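You operate a simulated robot arm through the tools that you are given. There is no shell and no other tool.

You are at the controls of a simulated robot arm. One attempt, no reset.

## Task
Wipe the plate, then rub the LOT 3 cylinder's rough end flat.
Fine: no grit left on the stone plate before rubbing; blue cloth pad back where it lay; stand the cylinder rubbed end up on the green mat; the others keep their places. What is to be rubbed or washed off counts as gone when no trace of it is left.

The check looks at the end state, three seconds after you hand in, the way a careful person would. Anything else that was tipped, shoved, dropped, spilled or broken makes it a failure. Flat cloth is picked up by pressing the open fingertips on it (5 to 10 N) and closing them slowly along it; thin cloth reads only 2 to 8 mm in the jaws.

## Robot
A 7-joint arm with a three-finger gripper, fixed in place. Base frame: the origin is on the floor under the middle of its stand, x ahead of it, y to its left, z up; the work surface is at about z = 900. Lengths are in mm, angles in degrees, forces in N, time in s.
With the tool pointing down near the work surface it reaches from about 120 to 880 mm from the base axis. Its first joint turns from -166.0 to 166.0 degrees. Payload 2.94 kg.
The tool frame sits at the grasp point between the pads (the TCP): z along the fingers, y along the line on which they close. The tips reach 30 mm beyond it. The gripper opens to 132 mm; its body begins 107 mm behind the TCP.
Orientation is that of the tool frame in the base frame, as a unit quaternion [w, x, y, z]. With the fingers straight down and closing along the base's y, the tool's x points along the base's -x, its y along +y and its z along -z.

## Interface
- The arm moves only by the tool send_rows. Its argument "rows" is one flat list of numbers, 6 for each row, row after row: the shift along the tool's x, y, z in m, then the turn, a rotation vector about the tool's x, y, z in degrees. In form: [dx, dy, dz, ax, ay, az, dx, dy, dz, ax, ay, az, ...]. A call has 1 to 20 rows; each row is the pose to reach, as a shift and turn from the pose commanded when the call began, along the tool's axes at that moment. "hand" is the closure, from 0 (fully open) to 1 (shut), set as the call begins (left out, the last holds). A row lasts 0.2 s, in which the tool goes at most 50 mm and 8.6 degrees; a call with a longer step from one row to the next is refused whole, and so is a gripper value outside its range. A pose out of reach is approached as far as the arm can. The call stops where the force on the tool passes 40 N (or 10 N more than at its start, if that is more) or the arm is blocked; 0.2 s more then pass. The fingers move at their own pace (about 37.4 mm/s each) and stop on an object; they squeeze with about 25 N. The grip force told is the motor's: it shows also when the fingers shut on nothing. Time passes only in rows, and 0.2 s behind the last, so rows that repeat a pose let the fingers close. It gives the time, the measured TCP pose, the force on the tool (base axes), the opening and the grip force at its end, in the units of the frame above (readings bear some noise), with the torque about the TCP (base axes, N m) and any sound that the robot's microphone picked up.
- Cameras (640 x 400 px; columns grow to the right, rows downward): "scene" is fixed at [50.3, -501, 1637.9]; the picture's right is [0.73, -0.68, 0.00], its down [-0.38, -0.41, -0.83] and it looks along [0.57, 0.61, -0.55] (base axes); focal length 318 px, centre (320, 200). "wrist" rides on the gripper at [72, 3, -144] in the tool frame; the picture's right is [-0.04, 1.00, 0.00], its down [-0.88, -0.04, -0.48] and it looks along [-0.47, -0.02, 0.88] (tool axes); focal length 256 px, centre (320, 200). There is no depth. A picture from a camera that has moved, and an enlarged one, comes with that camera's place and axes in the base frame and with its lens.
- camera(camera): a new picture of that camera. It takes no simulated time.
- slide_trunk(by): moves the trunk up (or, below 0, down) by that many mm; the arm rides with it, the base frame stays. It gives what a move gives, with no picture.
- inspect(camera, box): a new picture of the part [left, top, right, bottom] of that camera's present view, enlarged. It takes no simulated time.
- hand_in(): hands the job in; it is judged then, once.

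Nothing tells you positions but the pictures and the camera data. Unless the task says otherwise, let go and move clear before handing in.

The tools are called after ">>>" as name(argument=value, ...) on one line, values as JSON. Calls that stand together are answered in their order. send_rows: Moves the arm, as the interface text tells. Its arguments: {"type":"object","properties":{"rows":{"type":"array"},"hand":{"type":"number"}},"required":["rows"]} The other tools are called the same way: slide_trunk (by) moves the trunk up or down; camera (camera) takes a picture; inspect (camera, box) takes an enlarged picture of a part of a camera's view; hand_in () hands the job in.

At the start:

```text
time_s: 0.0
position: [529.4, 255.7, 1224.0]
ee_rot: [-0.001, 0.0, 1.0, 0.0]
wrist_force: [-0.6, 0.4, -0.7]
ft_torque: [0.0, -0.02, -0.01]
gripper_width: 131.9
finger_force: 0.1
trunk travel left (down, up): [-325.0, 215.0]
```

scene: 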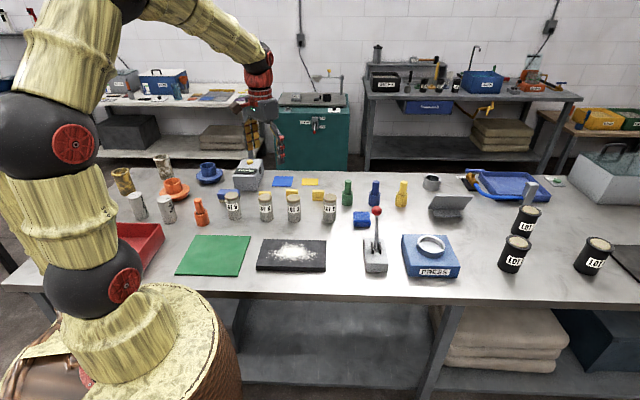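
wrist: 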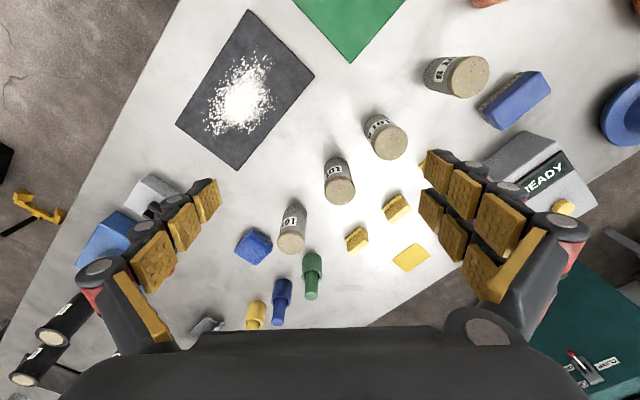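

I see a bench with a green mat, a dark stone plate with white grit on it, four labelled cylinders behind, and several blue items. I'll enlarge the views to read the labels and find the blue cloth pad.

>>> inspect(camera="scene", box=[180, 150, 360, 280])

>>> inspect(camera="scene", box=[330, 150, 510, 290])

>>> inspect(camera="wrist", box=[160, 0, 480, 200])

>>> inspect(camera="wrist", box=[200, 130, 520, 330])

>>> inspect(camera="scene", box=[100, 140, 260, 250])

```text
3.08 times, centred on (270, 215) of scene
camera zoom: at [50.3, -501.0, 1637.9], right [0.73, -0.68, 0.0], down [-0.38, -0.41, -0.83], along [0.57, 0.61, -0.55], focal length 977 px, centre (474, 154)
```

zoom: 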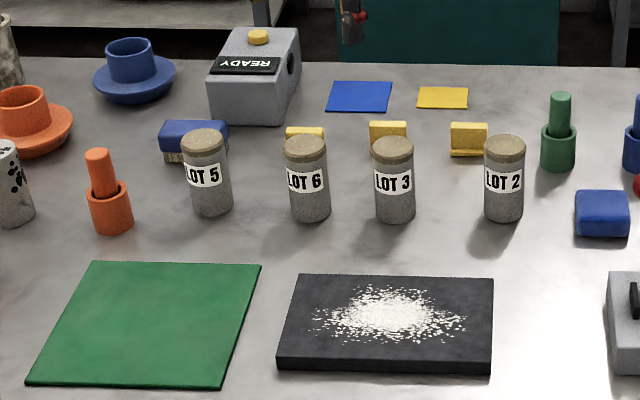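

```text
2.86 times, centred on (420, 220) of scene
camera zoom: at [50.3, -501.0, 1637.9], right [0.73, -0.68, 0.0], down [-0.38, -0.41, -0.83], along [0.57, 0.61, -0.55], focal length 907 px, centre (34, 143)
```

zoom: 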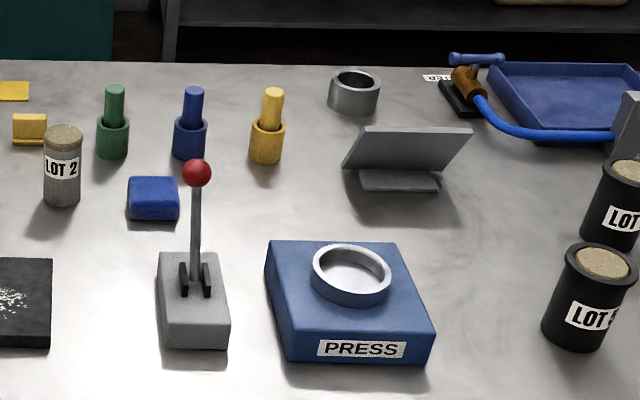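

```text
2.00 times, centred on (320, 100) of wrist
camera zoom: at [456.6, 259.6, 1369.4], right [0.04, 1.0, 0.0], down [0.88, -0.04, 0.48], along [0.47, -0.02, -0.88], focal length 512 px, centre (320, 400)
```

zoom: 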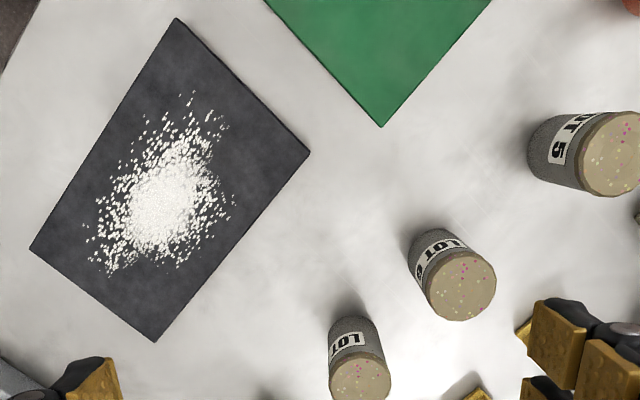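

```text
2.00 times, centred on (360, 230) of wrist
camera zoom: at [456.6, 259.6, 1369.4], right [0.04, 1.0, 0.0], down [0.88, -0.04, 0.48], along [0.47, -0.02, -0.88], focal length 512 px, centre (240, 140)
```

zoom: 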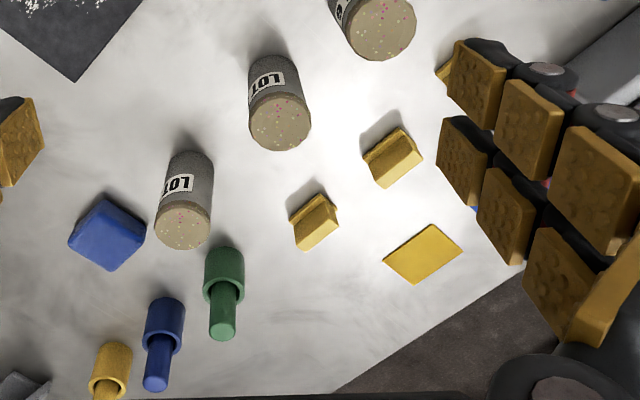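

```text
3.64 times, centred on (180, 195) of scene
camera zoom: at [50.3, -501.0, 1637.9], right [0.73, -0.68, 0.0], down [-0.38, -0.41, -0.83], along [0.57, 0.61, -0.55], focal length 1154 px, centre (829, 218)
```

zoom: 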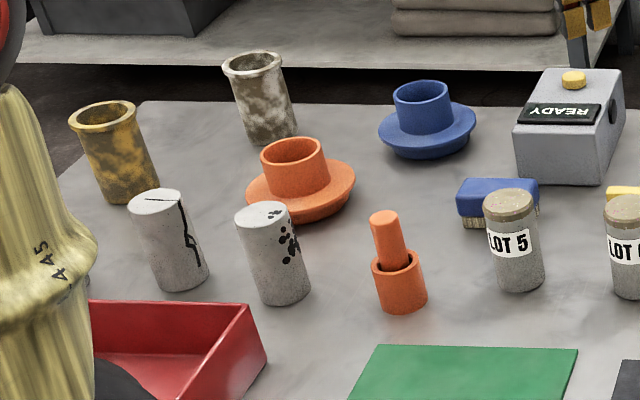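

The grey cylinders read LOT 5, 6, 3 and 2 from left to right, with LOT 3 at about (645, 280). I'll check the black pots' labels, the grey rest and the blue items before moving.

>>> inspect(camera="scene", box=[480, 170, 640, 280])

>>> inspect(camera="scene", box=[220, 170, 300, 220])

>>> inspect(camera="scene", box=[410, 170, 490, 220])

>>> inspect(camera="scene", box=[280, 180, 360, 230])

>>> inspect(camera="scene", box=[340, 190, 420, 240])

>>> inspect(camera="wrist", box=[0, 160, 240, 400])

```text
3.64 times, centred on (560, 225) of scene
camera zoom: at [50.3, -501.0, 1637.9], right [0.73, -0.68, 0.0], down [-0.38, -0.41, -0.83], along [0.57, 0.61, -0.55], focal length 1154 px, centre (-553, 109)
```

zoom: 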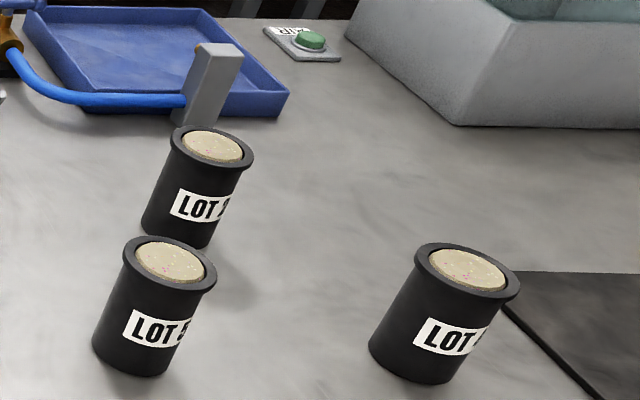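

```text
8.00 times, centred on (260, 195) of scene
camera zoom: at [50.3, -501.0, 1637.9], right [0.73, -0.68, 0.0], down [-0.38, -0.41, -0.83], along [0.57, 0.61, -0.55], focal length 2540 px, centre (800, 240)
```

zoom: 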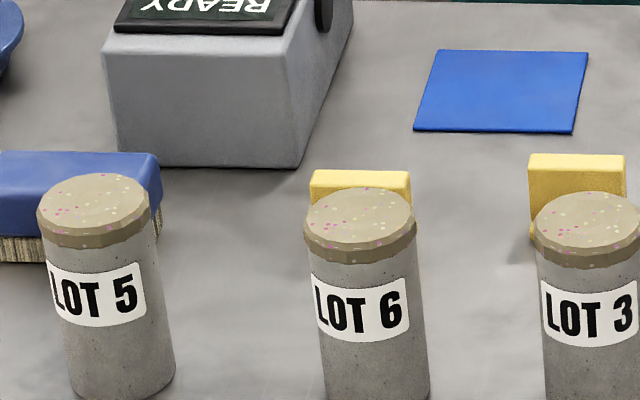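

```text
8.00 times, centred on (450, 195) of scene
camera zoom: at [50.3, -501.0, 1637.9], right [0.73, -0.68, 0.0], down [-0.38, -0.41, -0.83], along [0.57, 0.61, -0.55], focal length 2540 px, centre (-720, 240)
```

zoom: 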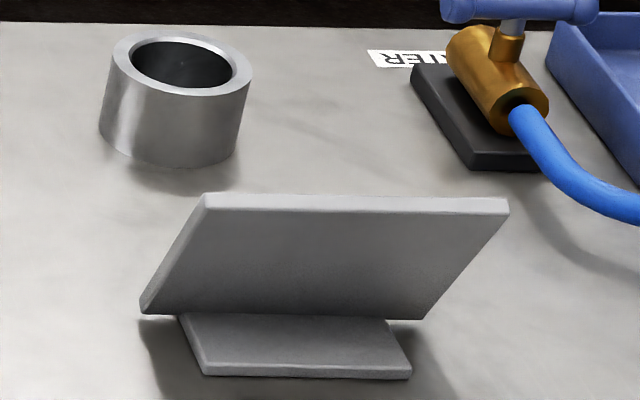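

```text
8.00 times, centred on (320, 205) of scene
camera zoom: at [50.3, -501.0, 1637.9], right [0.73, -0.68, 0.0], down [-0.38, -0.41, -0.83], along [0.57, 0.61, -0.55], focal length 2540 px, centre (320, 160)
```

zoom: 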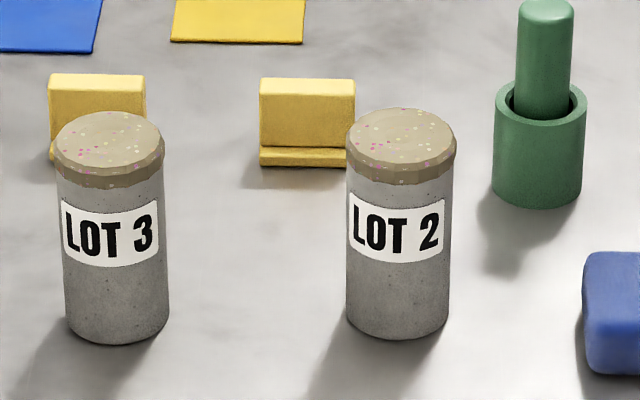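

```text
8.00 times, centred on (380, 215) of scene
camera zoom: at [50.3, -501.0, 1637.9], right [0.73, -0.68, 0.0], down [-0.38, -0.41, -0.83], along [0.57, 0.61, -0.55], focal length 2540 px, centre (-160, 80)
```

zoom: 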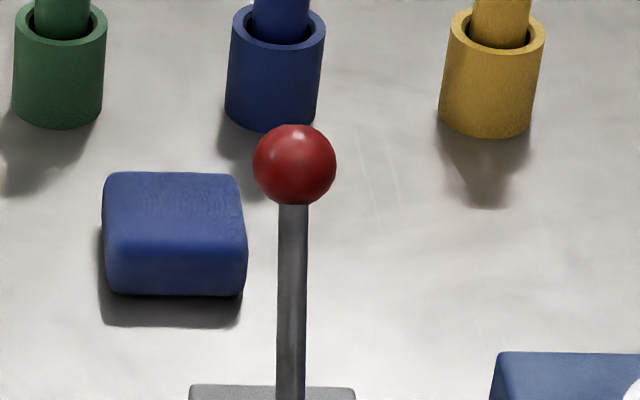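

```text
1.67 times, centred on (120, 280) of wrist
camera zoom: at [456.6, 259.6, 1369.4], right [0.04, 1.0, 0.0], down [0.88, -0.04, 0.48], along [0.47, -0.02, -0.88], focal length 427 px, centre (653, 67)
```

zoom: 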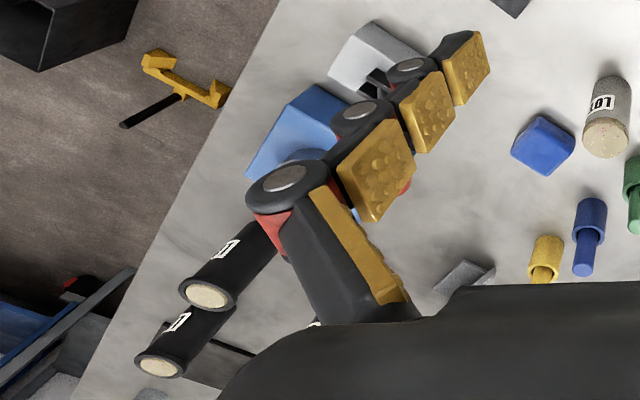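

The chunky, cloth-textured blue item at about (815, 87) looks like the cloth pad. The flat blue square further back is only a thin sheet. I'll study the gripper's shape next, because the cylinder has to be inverted.

>>> inspect(camera="scene", box=[200, 30, 320, 190])

>>> inspect(camera="wrist", box=[380, 130, 640, 300])

```text
2.50 times, centred on (260, 110) of scene
camera zoom: at [50.3, -501.0, 1637.9], right [0.73, -0.68, 0.0], down [-0.38, -0.41, -0.83], along [0.57, 0.61, -0.55], focal length 794 px, centre (470, 425)
```

zoom: 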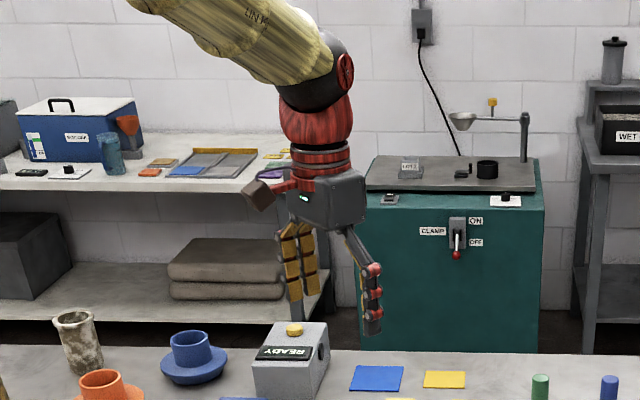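

```text
2.35 times, centred on (510, 215) of wrist
camera zoom: at [456.6, 259.6, 1369.4], right [0.04, 1.0, 0.0], down [0.88, -0.04, 0.48], along [0.47, -0.02, -0.88], focal length 602 px, centre (-127, 165)
```

zoom: 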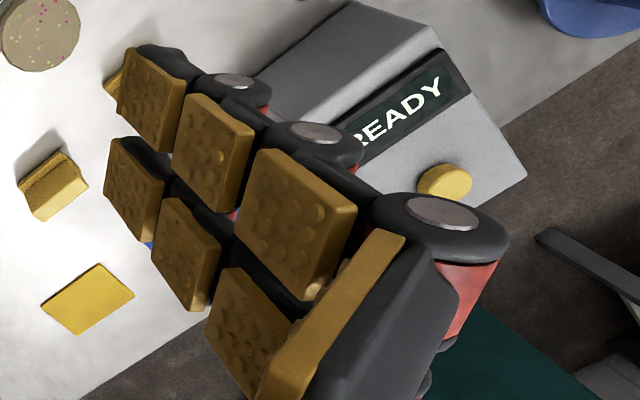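

The gripper body is slim and the camera sits on its tool +x side. The pad should be near (815, 87), with the lever (ball top at about z 1087) near (720, -52). I'll move above the pad area for a closer look.

>>> send_rows(rows=[-0.022, -0.021, 0.009, 0, 0, 0, -0.044, -0.042, 0.018, 0, 0, 0, -0.066, -0.063, 0.027, 0, 0, 0, -0.088, -0.084, 0.036, 0, 0, 0, -0.11, -0.105, 0.045, 0, 0, 0, -0.132, -0.126, 0.054, 0, 0, 0, -0.154, -0.147, 0.064, 0, 0, 0, -0.176, -0.168, 0.074, 0, 0, 0], hand=0)

>>> camera(camera="wrist")

>>> camera(camera="scene")

```text
time_s: 1.8
position: [704.8, 86.6, 1150.8]
ee_rot: [0.0, 0.0, 1.0, 0.0]
wrist_force: [-0.7, 0.5, 0.4]
ft_torque: [0.01, 0.0, 0.01]
gripper_width: 131.8
finger_force: 0.1
trunk travel left (down, up): [-325.0, 215.0]
```

```text
taken
camera wrist: at [633.0, 90.5, 1296.6], right [0.04, 1.0, 0.0], down [0.88, -0.04, 0.48], along [0.47, -0.02, -0.88], focal length 256 px, centre (320, 200)
```

wrist: 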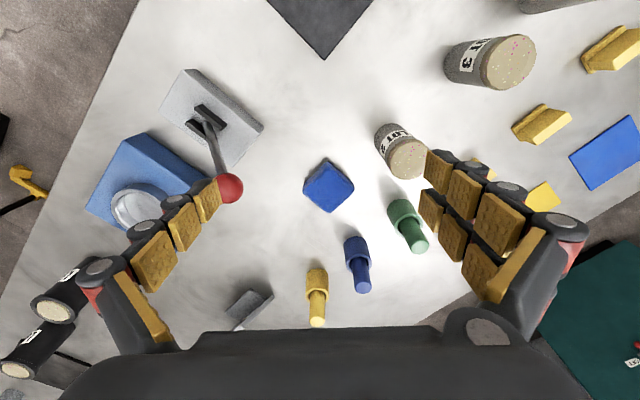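

```text
taken
```

scene: 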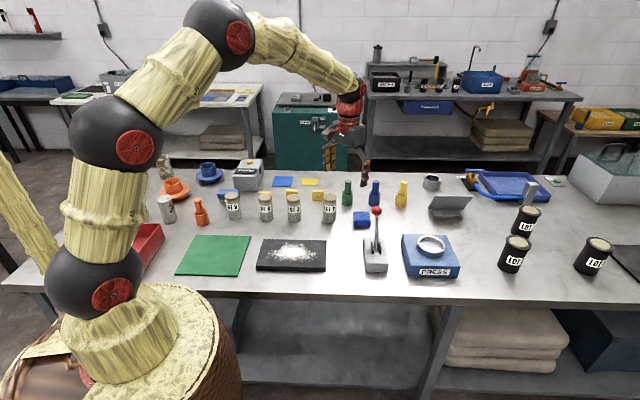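

The pad is nearly centred in the wrist view. I'll zoom in for its exact position and orientation, and on the flat blue square to rule it out.

>>> inspect(camera="wrist", box=[280, 140, 376, 230])

>>> inspect(camera="wrist", box=[500, 10, 640, 210])

>>> inspect(camera="wrist", box=[360, 10, 560, 190])

```text
4.44 times, centred on (328, 185) of wrist
camera zoom: at [633.0, 90.5, 1296.6], right [0.04, 1.0, 0.0], down [0.88, -0.04, 0.48], along [0.47, -0.02, -0.88], focal length 1138 px, centre (284, 267)
```

zoom: 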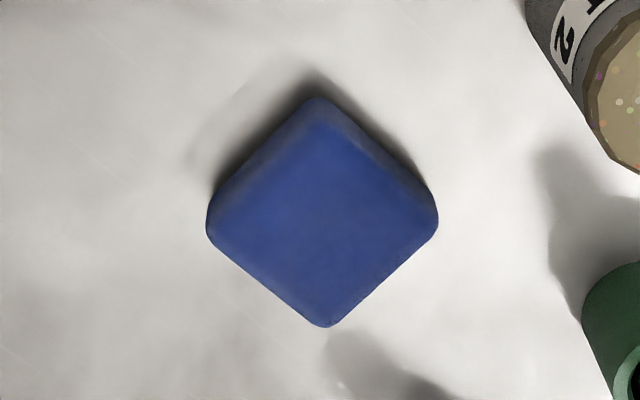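

```text
2.00 times, centred on (570, 110) of wrist
camera zoom: at [633.0, 90.5, 1296.6], right [0.04, 1.0, 0.0], down [0.88, -0.04, 0.48], along [0.47, -0.02, -0.88], focal length 512 px, centre (-180, 380)
```

zoom: 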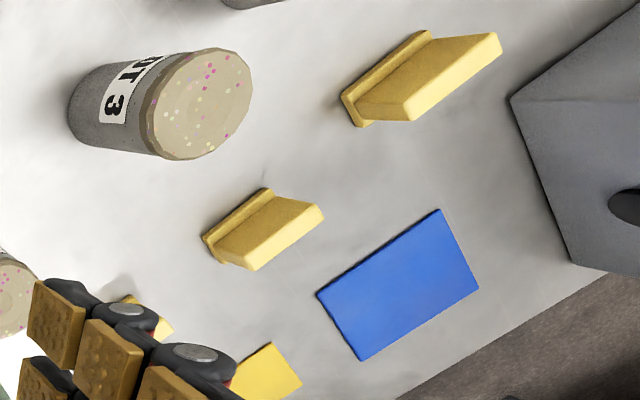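

```text
2.22 times, centred on (460, 100) of wrist
camera zoom: at [633.0, 90.5, 1296.6], right [0.04, 1.0, 0.0], down [0.88, -0.04, 0.48], along [0.47, -0.02, -0.88], focal length 569 px, centre (9, 422)
```

zoom: 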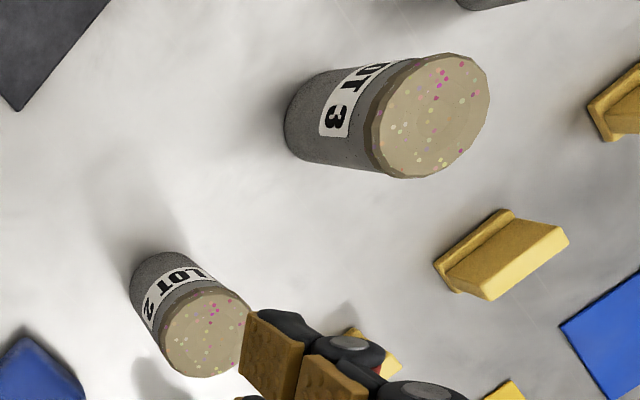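

The flat blue square sits at about (777, 548), which is out of reach, so the thick cloth pad at about (816, 94) is the right one. I'll turn the tool about 47° to line up with the pad, part-close the fingers and hover above it.

>>> send_rows(rows=[-0.018, 0.001, 0.0, 0, 0, -7.8, -0.037, 0.002, 0.005, 0, 0, -15.7, -0.055, 0.004, 0.02, 0, 0, -23.5, -0.074, 0.005, 0.035, 0, 0, -31.3, -0.092, 0.006, 0.05, 0, 0, -39.2, -0.111, 0.007, 0.065, 0, 0, -47, -0.111, 0.007, 0.09, 0, 0, -47], hand=0.3)

>>> camera(camera="wrist")

>>> inspect(camera="scene", box=[300, 100, 460, 260])

```text
time_s: 3.4
position: [816.7, 95.5, 1060.5]
ee_rot: [0.0, -0.4, 0.917, 0.0]
wrist_force: [0.3, -0.2, 0.5]
ft_torque: [0.01, 0.01, 0.07]
gripper_width: 92.1
finger_force: 0.1
trunk travel left (down, up): [-325.0, 215.0]
```

```text
taken
camera wrist: at [764.6, 45.3, 1205.3], right [-0.7, 0.71, 0.0], down [0.63, 0.62, 0.48], along [0.34, 0.33, -0.88], focal length 256 px, centre (320, 200)
```

wrist: 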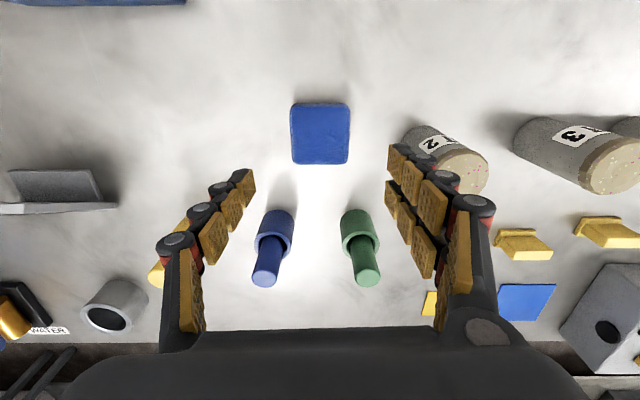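

```text
2.50 times, centred on (380, 180) of scene
camera zoom: at [50.3, -501.0, 1637.9], right [0.73, -0.68, 0.0], down [-0.38, -0.41, -0.83], along [0.57, 0.61, -0.55], focal length 794 px, centre (170, 250)
```

zoom: 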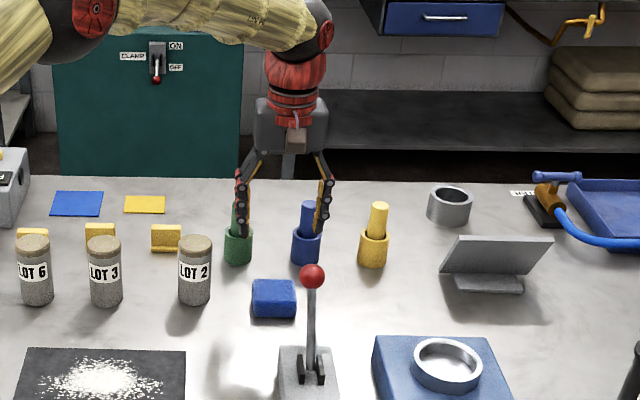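

The pad lies squarely between the fingers, and I put its centre at about (814, 93). I'll correct 3 mm and descend until the tips are about 6 mm above the bench.

>>> send_rows(rows=[0.0035, 0, 0.025, 0, 0, 0, 0.0035, 0, 0.05, 0, 0, 0, 0.0035, 0, 0.075, 0, 0, 0, 0.0035, 0, 0.095, 0, 0, 0, 0.0035, 0, 0.11, 0, 0, 0, 0.0035, 0, 0.118, 0, 0, 0, 0.0035, 0, 0.124, 0, 0, 0])

>>> camera(camera="wrist")

>>> inspect(camera="scene", box=[310, 160, 410, 250])

```text
time_s: 5.0
position: [813.2, 92.8, 936.0]
ee_rot: [0.0, -0.398, 0.917, 0.0]
wrist_force: [-0.4, 0.5, -0.7]
ft_torque: [0.0, -0.01, 0.0]
gripper_width: 92.3
finger_force: 0.0
trunk travel left (down, up): [-325.0, 215.0]
```

```text
taken
camera wrist: at [761.4, 43.1, 1081.1], right [-0.7, 0.71, 0.0], down [0.63, 0.62, 0.48], along [0.34, 0.33, -0.88], focal length 256 px, centre (320, 200)
```

wrist: 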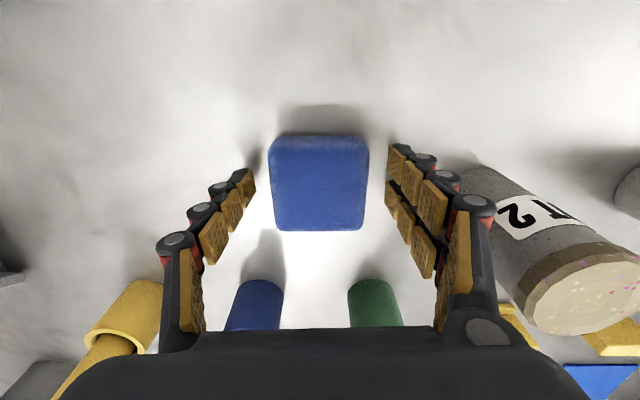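

```text
4.44 times, centred on (360, 205) of scene
camera zoom: at [50.3, -501.0, 1637.9], right [0.73, -0.68, 0.0], down [-0.38, -0.41, -0.83], along [0.57, 0.61, -0.55], focal length 1411 px, centre (142, 178)
```

zoom: 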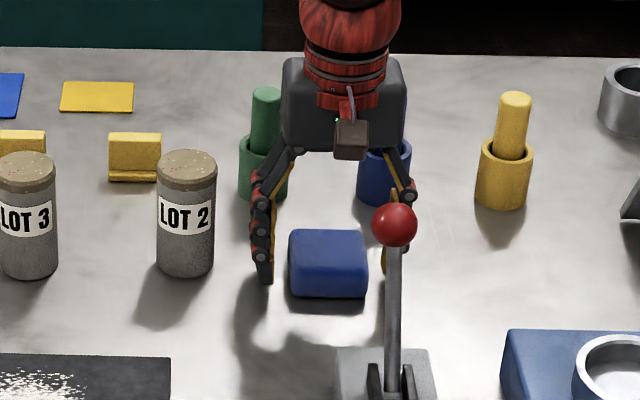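

The fingers straddle the pad symmetrically with no contact yet. I'll close on it.

>>> send_rows(rows=[0, 0, 0, 0, 0, 0, 0, 0, 0, 0, 0, 0, 0, 0, 0, 0, 0, 0, 0, 0, 0, 0, 0, 0, 0, 0, 0, 0, 0, 0, 0, 0, 0, 0, 0, 0], hand=0.8)

>>> camera(camera="wrist")

```text
time_s: 6.4
position: [813.0, 93.6, 937.0]
ee_rot: [0.0, -0.398, 0.917, 0.0]
wrist_force: [0.9, -1.5, 1.0]
ft_torque: [0.01, -0.01, -0.04]
gripper_width: 64.5
finger_force: 24.7
trunk travel left (down, up): [-325.0, 215.0]
```

```text
taken
camera wrist: at [761.3, 43.1, 1081.6], right [-0.7, 0.71, 0.0], down [0.63, 0.62, 0.48], along [0.34, 0.33, -0.88], focal length 256 px, centre (320, 200)
```

wrist: 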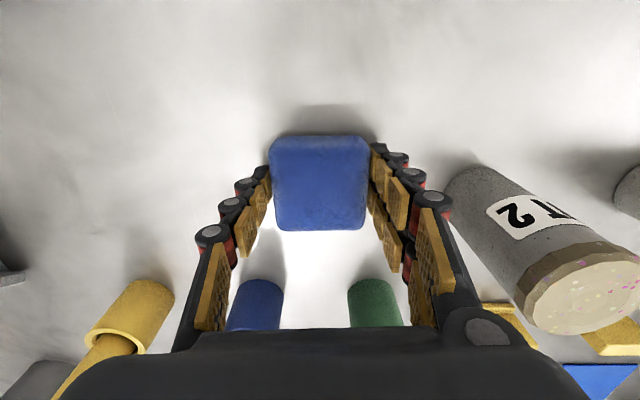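

The pad is gripped (64.5 mm wide) with its bottom about 36.5 mm below the TCP. I'll remember its home pose as TCP (813, 93, 936.5) at 47° yaw. Next I'll lift it and carry it over the plate.

>>> send_rows(rows=[0, 0, -0.02, 0, 0, 0, 0, 0, -0.055, 0, 0, 0, 0, 0, -0.095, 0, 0, 0, 0, 0, -0.135, 0, 0, 0, 0.02, 0.024, -0.143, 0, 0, 0, 0.045, 0.054, -0.143, 0, 0, 0, 0.073, 0.087, -0.143, 0, 0, 0, 0.1, 0.119, -0.143, 0, 0, 0, 0.128, 0.152, -0.143, 0, 0, 0, 0.156, 0.185, -0.143, 0, 0, 0, 0.183, 0.218, -0.143, 0, 0, 0, 0.201, 0.24, -0.143, 0, 0, 0])

>>> camera(camera="wrist")

>>> camera(camera="scene")

```text
time_s: 9.0
position: [498.4, 109.0, 1080.3]
ee_rot: [0.0, -0.398, 0.917, 0.0]
wrist_force: [0.1, -0.2, -1.1]
ft_torque: [0.01, 0.0, -0.01]
gripper_width: 63.9
finger_force: 25.4
trunk travel left (down, up): [-325.0, 215.0]
```

```text
taken
camera wrist: at [446.9, 58.7, 1225.7], right [-0.7, 0.71, 0.0], down [0.63, 0.62, 0.48], along [0.34, 0.33, -0.88], focal length 256 px, centre (320, 200)
```

wrist: 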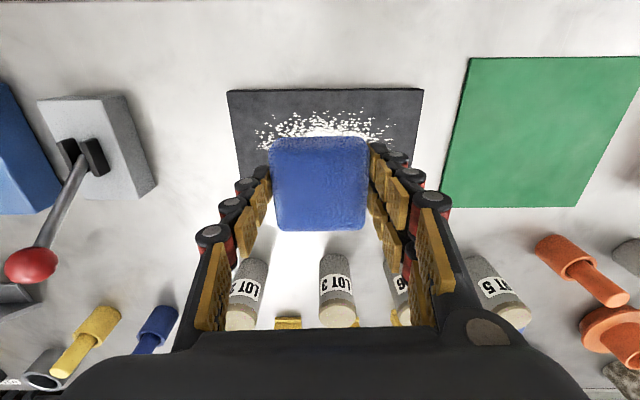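

```text
taken
```

scene: 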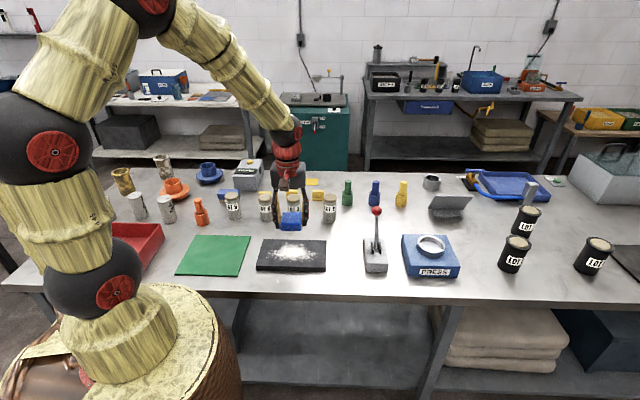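

The plate centre works out at about (511, 125), rotated 45°, with its top near z 916 and grit over roughly ±85 × ±50 mm. I'll bring the pad down slowly at the plate's left end and find contact by force.

>>> send_rows(rows=[0.006, 0.028, 0.02, 0, 0, 0, 0.012, 0.056, 0.05, 0, 0, 0, 0.017, 0.083, 0.08, 0, 0, 0, 0.017, 0.083, 0.105, 0, 0, 0, 0.017, 0.083, 0.118, 0, 0, 0, 0.017, 0.083, 0.122, 0, 0, 0, 0.017, 0.083, 0.124, 0, 0, 0])

>>> inspect(camera="scene", box=[230, 210, 350, 290])

```text
time_s: 10.6
position: [428.2, 152.3, 955.9]
ee_rot: [0.001, -0.399, 0.917, 0.0]
wrist_force: [-2.5, -1.0, 8.5]
ft_torque: [-0.02, 0.08, -0.03]
gripper_width: 64.1
finger_force: 24.9
trunk travel left (down, up): [-325.0, 215.0]
```

```text
5.00 times, centred on (290, 250) of scene
camera zoom: at [50.3, -501.0, 1637.9], right [0.73, -0.68, 0.0], down [-0.38, -0.41, -0.83], along [0.57, 0.61, -0.55], focal length 1587 px, centre (470, -50)
```

zoom: 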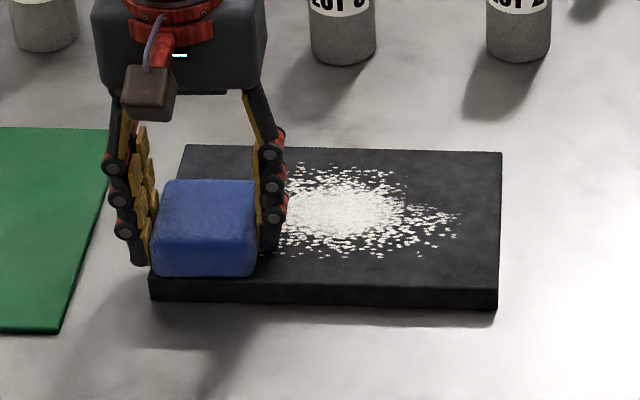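

Contact came at TCP z of about 956 with 8.5 N, so the plate top is near z 919–920. I'll wipe the first lane along the plate's front side and look at the effect.

>>> send_rows(rows=[0.0005, -0.014, 0, 0, 0, 0, 0.0009, -0.028, 0, 0, 0, 0, 0.0014, -0.042, 0, 0, 0, 0, 0.0018, -0.056, 0, 0, 0, 0, 0.0023, -0.07, 0, 0, 0, 0, 0.0028, -0.084, 0, 0, 0, 0, 0.0032, -0.098, 0, 0, 0, 0, 0.0037, -0.112, 0, 0, 0, 0, 0.0042, -0.126, 0, 0, 0, 0, 0.0046, -0.14, 0, 0, 0, 0, 0.0051, -0.154, 0, 0, 0, 0, 0.0055, -0.166, 0, 0, 0, 0])

>>> inspect(camera="scene", box=[230, 210, 350, 290])

```text
time_s: 13.2
position: [546.7, 36.1, 955.7]
ee_rot: [0.001, -0.399, 0.917, -0.001]
wrist_force: [-5.6, 5.7, 18.8]
ft_torque: [0.28, 0.36, -0.06]
gripper_width: 64.2
finger_force: 24.5
trunk travel left (down, up): [-325.0, 215.0]
```

```text
5.00 times, centred on (290, 250) of scene
camera zoom: at [50.3, -501.0, 1637.9], right [0.73, -0.68, 0.0], down [-0.38, -0.41, -0.83], along [0.57, 0.61, -0.55], focal length 1587 px, centre (470, -50)
```

zoom: 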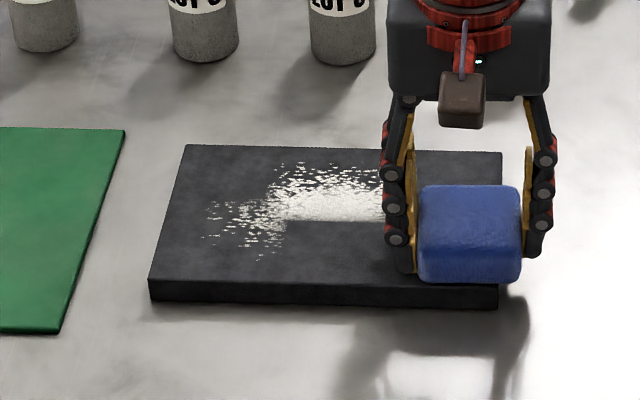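

The grit comes off under the pad and the plate hasn't moved. I'll run the next two lanes, 20 mm further back each time.

>>> send_rows(rows=[-0.02, -0.0007, 0, 0, 0, 0, -0.0206, 0.0187, 0, 0, 0, 0, -0.0213, 0.038, 0, 0, 0, 0, -0.0219, 0.0574, 0, 0, 0, 0, -0.0226, 0.0767, 0, 0, 0, 0, -0.0232, 0.0961, 0, 0, 0, 0, -0.0238, 0.1155, 0, 0, 0, 0, -0.0245, 0.1348, 0, 0, 0, 0, -0.0251, 0.1542, 0, 0, 0, 0, -0.0258, 0.1736, 0, 0, 0, 0, -0.0458, 0.1729, 0, 0, 0, 0, -0.0452, 0.1535, 0, 0, 0, 0, -0.0445, 0.1342, 0, 0, 0, 0, -0.0439, 0.1148, 0, 0, 0, 0, -0.0432, 0.0955, 0, 0, 0, 0, -0.0426, 0.0761, 0, 0, 0, 0, -0.042, 0.0567, 0, 0, 0, 0, -0.0413, 0.0374, 0, 0, 0, 0, -0.0407, 0.018, 0, 0, 0, 0, -0.04, -0.0014, 0, 0, 0, 0])

>>> inspect(camera="scene", box=[230, 210, 350, 290])

```text
time_s: 17.4
position: [575.7, 64.5, 955.2]
ee_rot: [0.001, -0.398, 0.917, -0.001]
wrist_force: [0.5, -1.3, 3.6]
ft_torque: [-0.07, 0.19, 0.09]
gripper_width: 64.0
finger_force: 24.9
trunk travel left (down, up): [-325.0, 215.0]
```

```text
5.00 times, centred on (290, 250) of scene
camera zoom: at [50.3, -501.0, 1637.9], right [0.73, -0.68, 0.0], down [-0.38, -0.41, -0.83], along [0.57, 0.61, -0.55], focal length 1587 px, centre (470, -50)
```

zoom: 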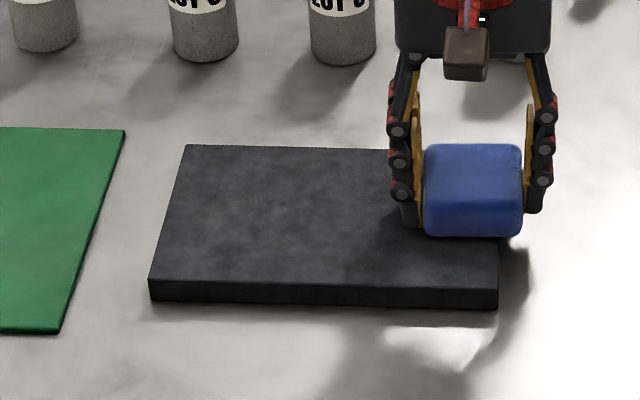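

The plate looks clean from here. I'll still do two more lanes over the back half with slightly more pressure, then check closely.

>>> send_rows(rows=[-0.02, -0.0007, 0.0007, 0, 0, 0, -0.0206, 0.0187, 0.0007, 0, 0, 0, -0.0213, 0.038, 0.0007, 0, 0, 0, -0.0219, 0.0574, 0.0007, 0, 0, 0, -0.0226, 0.0767, 0.0007, 0, 0, 0, -0.0232, 0.0961, 0.0007, 0, 0, 0, -0.0238, 0.1155, 0.0007, 0, 0, 0, -0.0245, 0.1348, 0.0007, 0, 0, 0, -0.0251, 0.1542, 0.0007, 0, 0, 0, -0.0258, 0.1736, 0.0007, 0, 0, 0, -0.0438, 0.1729, 0.0007, 0, 0, 0, -0.0432, 0.1535, 0.0007, 0, 0, 0, -0.0425, 0.1342, 0.0007, 0, 0, 0, -0.0419, 0.1148, 0.0007, 0, 0, 0, -0.0412, 0.0955, 0.0007, 0, 0, 0, -0.0406, 0.0761, 0.0007, 0, 0, 0, -0.04, 0.0567, 0.0007, 0, 0, 0, -0.0393, 0.0374, 0.0007, 0, 0, 0, -0.0387, 0.018, 0.0007, 0, 0, 0, -0.038, -0.0014, 0.0007, 0, 0, 0])

>>> inspect(camera="scene", box=[230, 210, 350, 290])

```text
time_s: 21.6
position: [601.6, 89.4, 954.8]
ee_rot: [-0.001, -0.399, 0.917, 0.001]
wrist_force: [0.4, -0.3, -0.6]
ft_torque: [0.0, -0.04, -0.01]
gripper_width: 63.7
finger_force: 24.8
trunk travel left (down, up): [-325.0, 215.0]
```

```text
5.00 times, centred on (290, 250) of scene
camera zoom: at [50.3, -501.0, 1637.9], right [0.73, -0.68, 0.0], down [-0.38, -0.41, -0.83], along [0.57, 0.61, -0.55], focal length 1587 px, centre (470, -50)
```

zoom: 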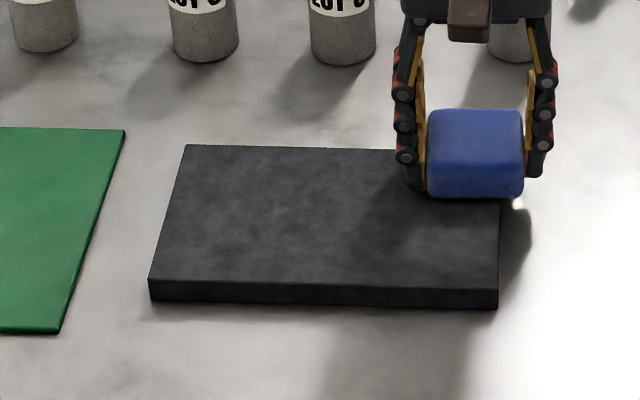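

The pad has slid up about 1 mm in the grip, so contact was light at the end. I'll lift it and carry it towards its home spot, then check the bare plate closely before putting it down.

>>> send_rows(rows=[0, 0, -0.03, 0, 0, 0, 0, 0, -0.07, 0, 0, 0, 0, 0, -0.11, 0, 0, 0, -0.015, -0.015, -0.125, 0, 0, 0, -0.041, -0.042, -0.125, 0, 0, 0, -0.067, -0.069, -0.125, 0, 0, 0, -0.094, -0.097, -0.125, 0, 0, 0, -0.12, -0.124, -0.125, 0, 0, 0, -0.14, -0.1445, -0.125, 0, 0, 0, -0.1472, -0.1518, -0.125, 0, 0, 0])

>>> inspect(camera="scene", box=[245, 230, 340, 280])

>>> inspect(camera="scene", box=[320, 130, 430, 240])

>>> camera(camera="wrist")

```text
time_s: 23.8
position: [814.6, 92.7, 1079.5]
ee_rot: [0.0, -0.399, 0.917, 0.0]
wrist_force: [-0.2, 0.7, -0.2]
ft_torque: [-0.01, 0.01, 0.0]
gripper_width: 64.3
finger_force: 25.1
trunk travel left (down, up): [-325.0, 215.0]
```

```text
6.74 times, centred on (292, 255) of scene
camera zoom: at [50.3, -501.0, 1637.9], right [0.73, -0.68, 0.0], down [-0.38, -0.41, -0.83], along [0.57, 0.61, -0.55], focal length 2139 px, centre (505, -170)
```

zoom: 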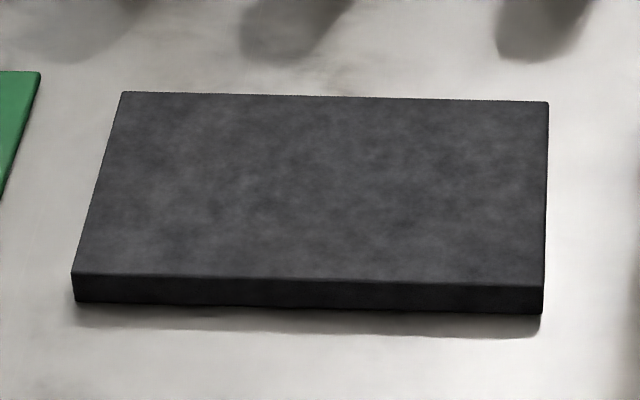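

```text
3.64 times, centred on (375, 185) of scene
camera zoom: at [50.3, -501.0, 1637.9], right [0.73, -0.68, 0.0], down [-0.38, -0.41, -0.83], along [0.57, 0.61, -0.55], focal length 1154 px, centre (120, 254)
```

zoom: 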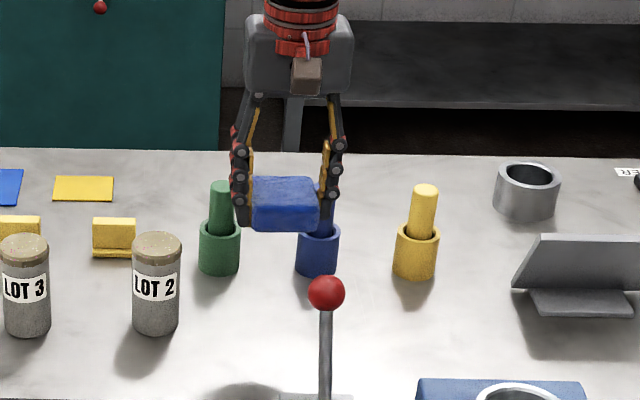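

```text
taken
camera wrist: at [763.2, 43.4, 1223.9], right [-0.7, 0.71, 0.0], down [0.63, 0.62, 0.47], along [0.34, 0.33, -0.88], focal length 256 px, centre (320, 200)
```

wrist: 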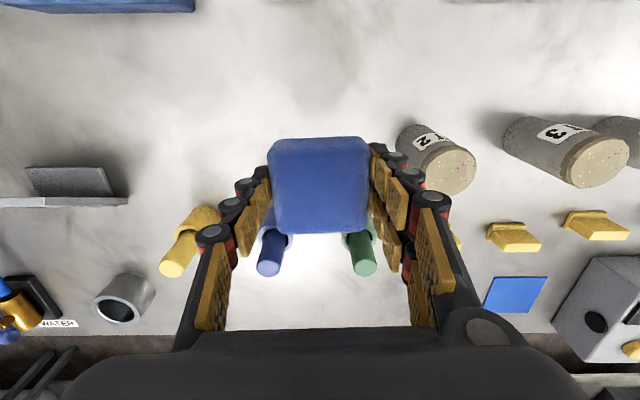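

The plate is completely clean and there is nothing on the bench. I'll lower the pad back to its home spot.

>>> send_rows(rows=[0.0014, 0, 0.03, 0, 0, 0, 0.0014, 0, 0.06, 0, 0, 0, 0.0014, 0, 0.09, 0, 0, 0, 0.0014, 0, 0.115, 0, 0, 0, 0.0014, 0, 0.13, 0, 0, 0, 0.0014, 0, 0.138, 0, 0, 0, 0.0014, 0, 0.141, 0, 0, 0, 0.0014, 0, 0.1425, 0, 0, 0])

>>> camera(camera="wrist")

>>> inspect(camera="scene", box=[310, 160, 410, 250])

```text
time_s: 25.6
position: [812.6, 94.4, 936.8]
ee_rot: [0.0, -0.399, 0.917, 0.0]
wrist_force: [0.4, 0.4, -0.3]
ft_torque: [0.02, 0.03, 0.01]
gripper_width: 63.7
finger_force: 25.1
trunk travel left (down, up): [-325.0, 215.0]
```

```text
taken
camera wrist: at [760.5, 44.4, 1082.7], right [-0.7, 0.71, 0.0], down [0.63, 0.62, 0.48], along [0.34, 0.33, -0.88], focal length 256 px, centre (320, 200)
```

wrist: 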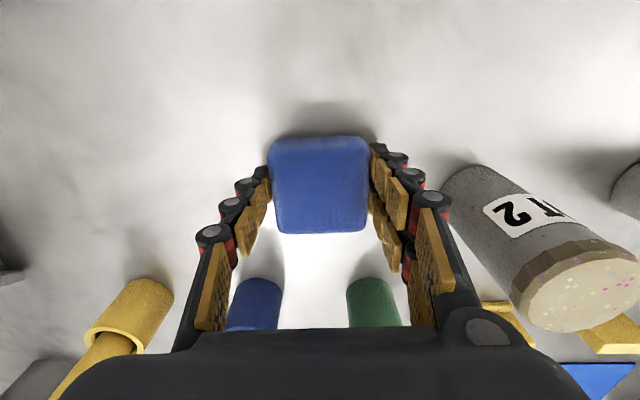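

```text
4.44 times, centred on (360, 205) of scene
camera zoom: at [50.3, -501.0, 1637.9], right [0.73, -0.68, 0.0], down [-0.38, -0.41, -0.83], along [0.57, 0.61, -0.55], focal length 1411 px, centre (142, 178)
```

zoom: 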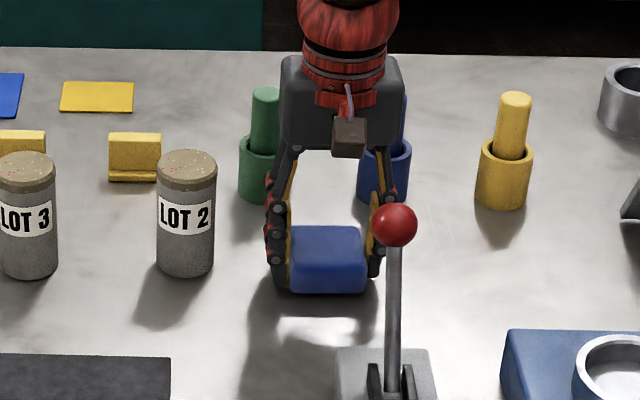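

The pad matches its original outline within a pixel or two and still hovers slightly. I'll lower it the last millimetre or two until it touches.

>>> send_rows(rows=[0.0005, -0.0005, 0.001, 0, 0, 0, 0.0005, -0.0005, 0.0015, 0, 0, 0, 0.0005, -0.0005, 0.002, 0, 0, 0])

```text
time_s: 26.4
position: [813.8, 93.6, 935.0]
ee_rot: [0.0, -0.398, 0.917, 0.0]
wrist_force: [0.3, 0.0, -0.7]
ft_torque: [0.0, -0.01, -0.03]
gripper_width: 63.9
finger_force: 24.5
trunk travel left (down, up): [-325.0, 215.0]
```

>>> send_rows(rows=[0, 0, 0.0005, 0, 0, 0, 0, 0, 0.001, 0, 0, 0])

>>> inspect(camera="scene", box=[310, 160, 410, 250])

```text
time_s: 27.0
position: [811.9, 93.8, 934.1]
ee_rot: [0.0, -0.399, 0.917, 0.0]
wrist_force: [0.7, 0.6, 0.0]
ft_torque: [-0.02, 0.01, 0.0]
gripper_width: 64.0
finger_force: 25.2
trunk travel left (down, up): [-325.0, 215.0]
```

```text
4.44 times, centred on (360, 205) of scene
camera zoom: at [50.3, -501.0, 1637.9], right [0.73, -0.68, 0.0], down [-0.38, -0.41, -0.83], along [0.57, 0.61, -0.55], focal length 1411 px, centre (142, 178)
```

zoom: 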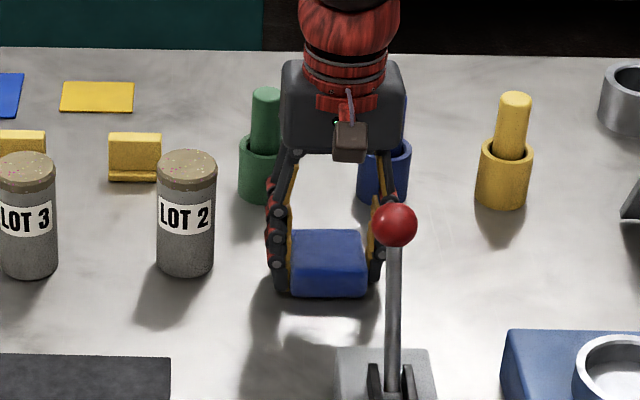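

>>> send_rows(rows=[0, 0, 0.0005, 0, 0, 0, 0, 0, 0.001, 0, 0, 0])

```text
time_s: 27.6
position: [812.1, 93.2, 934.2]
ee_rot: [0.001, -0.4, 0.917, 0.0]
wrist_force: [0.0, -2.2, 4.9]
ft_torque: [0.02, 0.15, 0.02]
gripper_width: 64.1
finger_force: 25.6
trunk travel left (down, up): [-325.0, 215.0]
```

The pad now touches the bench with about 5 N. I'll release it and rise straight up.

>>> send_rows(rows=[0, 0, 0, 0, 0, 0, 0, 0, 0, 0, 0, 0, 0, 0, 0, 0, 0, 0, 0, 0, 0, 0, 0, 0], hand=0.3)

>>> send_rows(rows=[0, 0, -0.01, 0, 0, 0, 0, 0, -0.03, 0, 0, 0, 0, 0, -0.06, 0, 0, 0, 0, 0, -0.1, 0, 0, 0, 0, 0, -0.14, 0, 0, 0, 0, 0, -0.18, 0, 0, 0])

>>> inspect(camera="scene", box=[310, 160, 410, 250])

>>> camera(camera="wrist")

```text
time_s: 28.6
position: [811.6, 94.0, 932.9]
ee_rot: [0.0, -0.399, 0.917, 0.0]
wrist_force: [-0.3, 0.5, -0.4]
ft_torque: [0.0, -0.01, 0.01]
gripper_width: 92.3
finger_force: 0.0
trunk travel left (down, up): [-325.0, 215.0]
```

```text
time_s: 30.0
position: [811.0, 92.6, 1113.2]
ee_rot: [-0.001, -0.399, 0.917, 0.001]
wrist_force: [-1.1, -0.5, -0.2]
ft_torque: [-0.02, -0.05, 0.0]
gripper_width: 92.7
finger_force: 0.0
trunk travel left (down, up): [-325.0, 215.0]
```

```text
4.44 times, centred on (360, 205) of scene
camera zoom: at [50.3, -501.0, 1637.9], right [0.73, -0.68, 0.0], down [-0.38, -0.41, -0.83], along [0.57, 0.61, -0.55], focal length 1411 px, centre (142, 178)
```

zoom: 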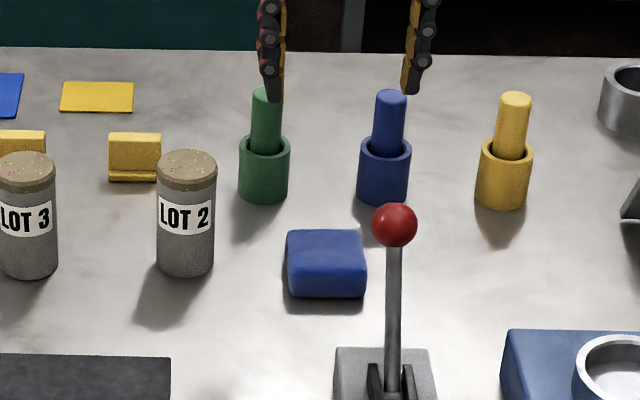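

```text
taken
camera wrist: at [759.4, 43.2, 1258.2], right [-0.7, 0.71, 0.0], down [0.63, 0.62, 0.47], along [0.34, 0.33, -0.88], focal length 256 px, centre (320, 200)
```

wrist: 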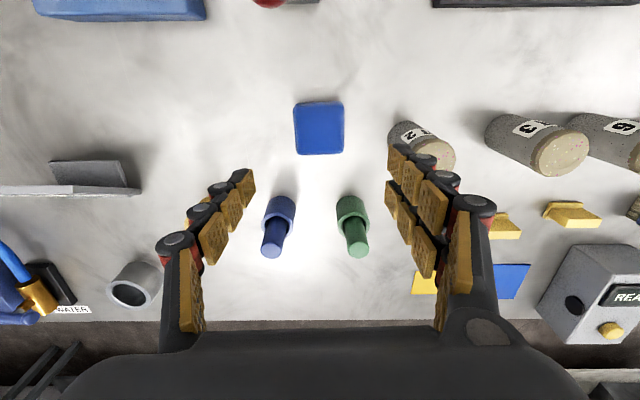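

The pad is back within about 2 mm of its original outline. Next I'll move to a viewpoint in front of LOT 3 to measure it precisely.

>>> send_rows(rows=[0.0098, 0.0354, 0, 0, 0, 0, 0.0197, 0.0707, 0, 0, 0, 0, 0.0295, 0.1061, 0, 0, 0, 0, 0.0393, 0.1415, 0, 0, 0, 0, 0.0491, 0.1769, 0, 0, 0, 0, 0.059, 0.2122, 0, 0, 0, 0, 0.0688, 0.2476, 0, 0, 0, 0], hand=0.2)

>>> camera(camera="wrist")

>>> inspect(camera="wrist", box=[240, 130, 400, 250])

```text
time_s: 31.6
position: [584.8, 211.7, 1113.3]
ee_rot: [0.0, -0.398, 0.917, 0.0]
wrist_force: [-0.5, 0.8, -0.5]
ft_torque: [-0.03, -0.05, -0.01]
gripper_width: 105.6
finger_force: 0.0
trunk travel left (down, up): [-325.0, 215.0]
```

```text
taken
camera wrist: at [533.2, 163.2, 1258.4], right [-0.7, 0.71, 0.0], down [0.63, 0.62, 0.48], along [0.34, 0.33, -0.88], focal length 256 px, centre (320, 200)
```

wrist: 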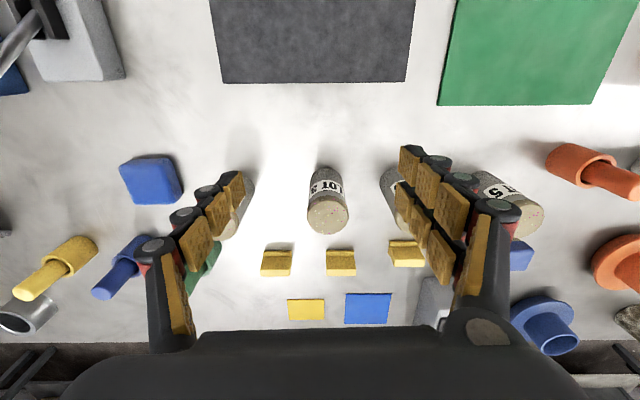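

```text
3.33 times, centred on (320, 190) of wrist
camera zoom: at [533.2, 163.2, 1258.4], right [-0.7, 0.71, 0.0], down [0.63, 0.62, 0.48], along [0.34, 0.33, -0.88], focal length 853 px, centre (320, 233)
```

zoom: 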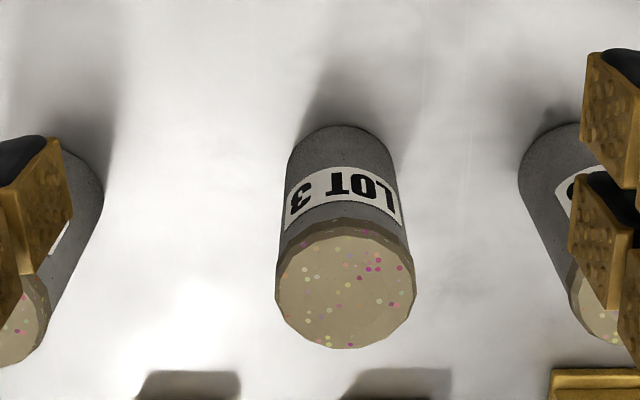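

LOT 3's axis is at about (643, 283.5). It is about 50 mm across and 95 mm tall, with the rough, speckled cap on top.

The flip needs a regrasp: pick it with a tilted tool, lay it on the mat, pitch the hand over while it stays caged, and take it again. First I'll tilt the tool 60° in free air and check.

>>> send_rows(rows=[0.001, 0.001, 0.0, 0, -7.5, 0, 0.002, 0.001, 0.005, 0, -15, 0, 0.003, 0.002, 0.01, 0, -22.5, 0, 0.005, 0.003, 0.02, 0, -30, 0, 0.006, 0.003, 0.03, 0, -37.5, 0, 0.007, 0.004, 0.04, 0, -45, 0, 0.009, 0.005, 0.045, 0, -52.5, 0, 0.0103, 0.0056, 0.05, 0, -60, 0], hand=0.42)

>>> camera(camera="wrist")

>>> camera(camera="scene")

```text
time_s: 33.4
position: [573.6, 208.4, 1065.1]
ee_rot: [0.46, -0.344, 0.794, 0.199]
wrist_force: [-0.1, 0.3, 0.6]
ft_torque: [0.0, 0.02, -0.02]
gripper_width: 76.6
finger_force: 0.0
trunk travel left (down, up): [-325.0, 215.0]
```

```text
taken
camera wrist: at [461.6, 93.8, 1074.3], right [-0.72, 0.7, 0.04], down [0.04, -0.01, 1.0], along [0.7, 0.72, -0.03], focal length 256 px, centre (320, 200)
```

wrist: 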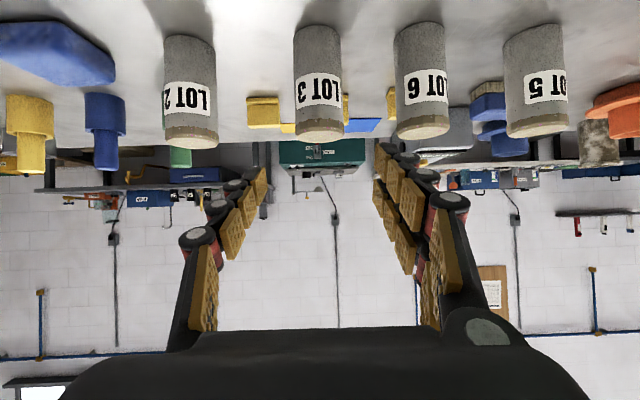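

```text
taken
```

scene: 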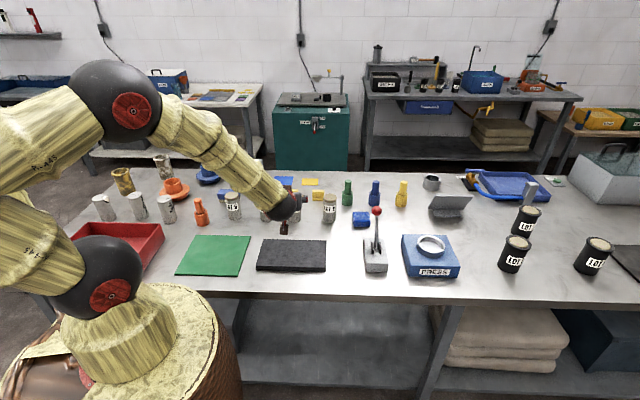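

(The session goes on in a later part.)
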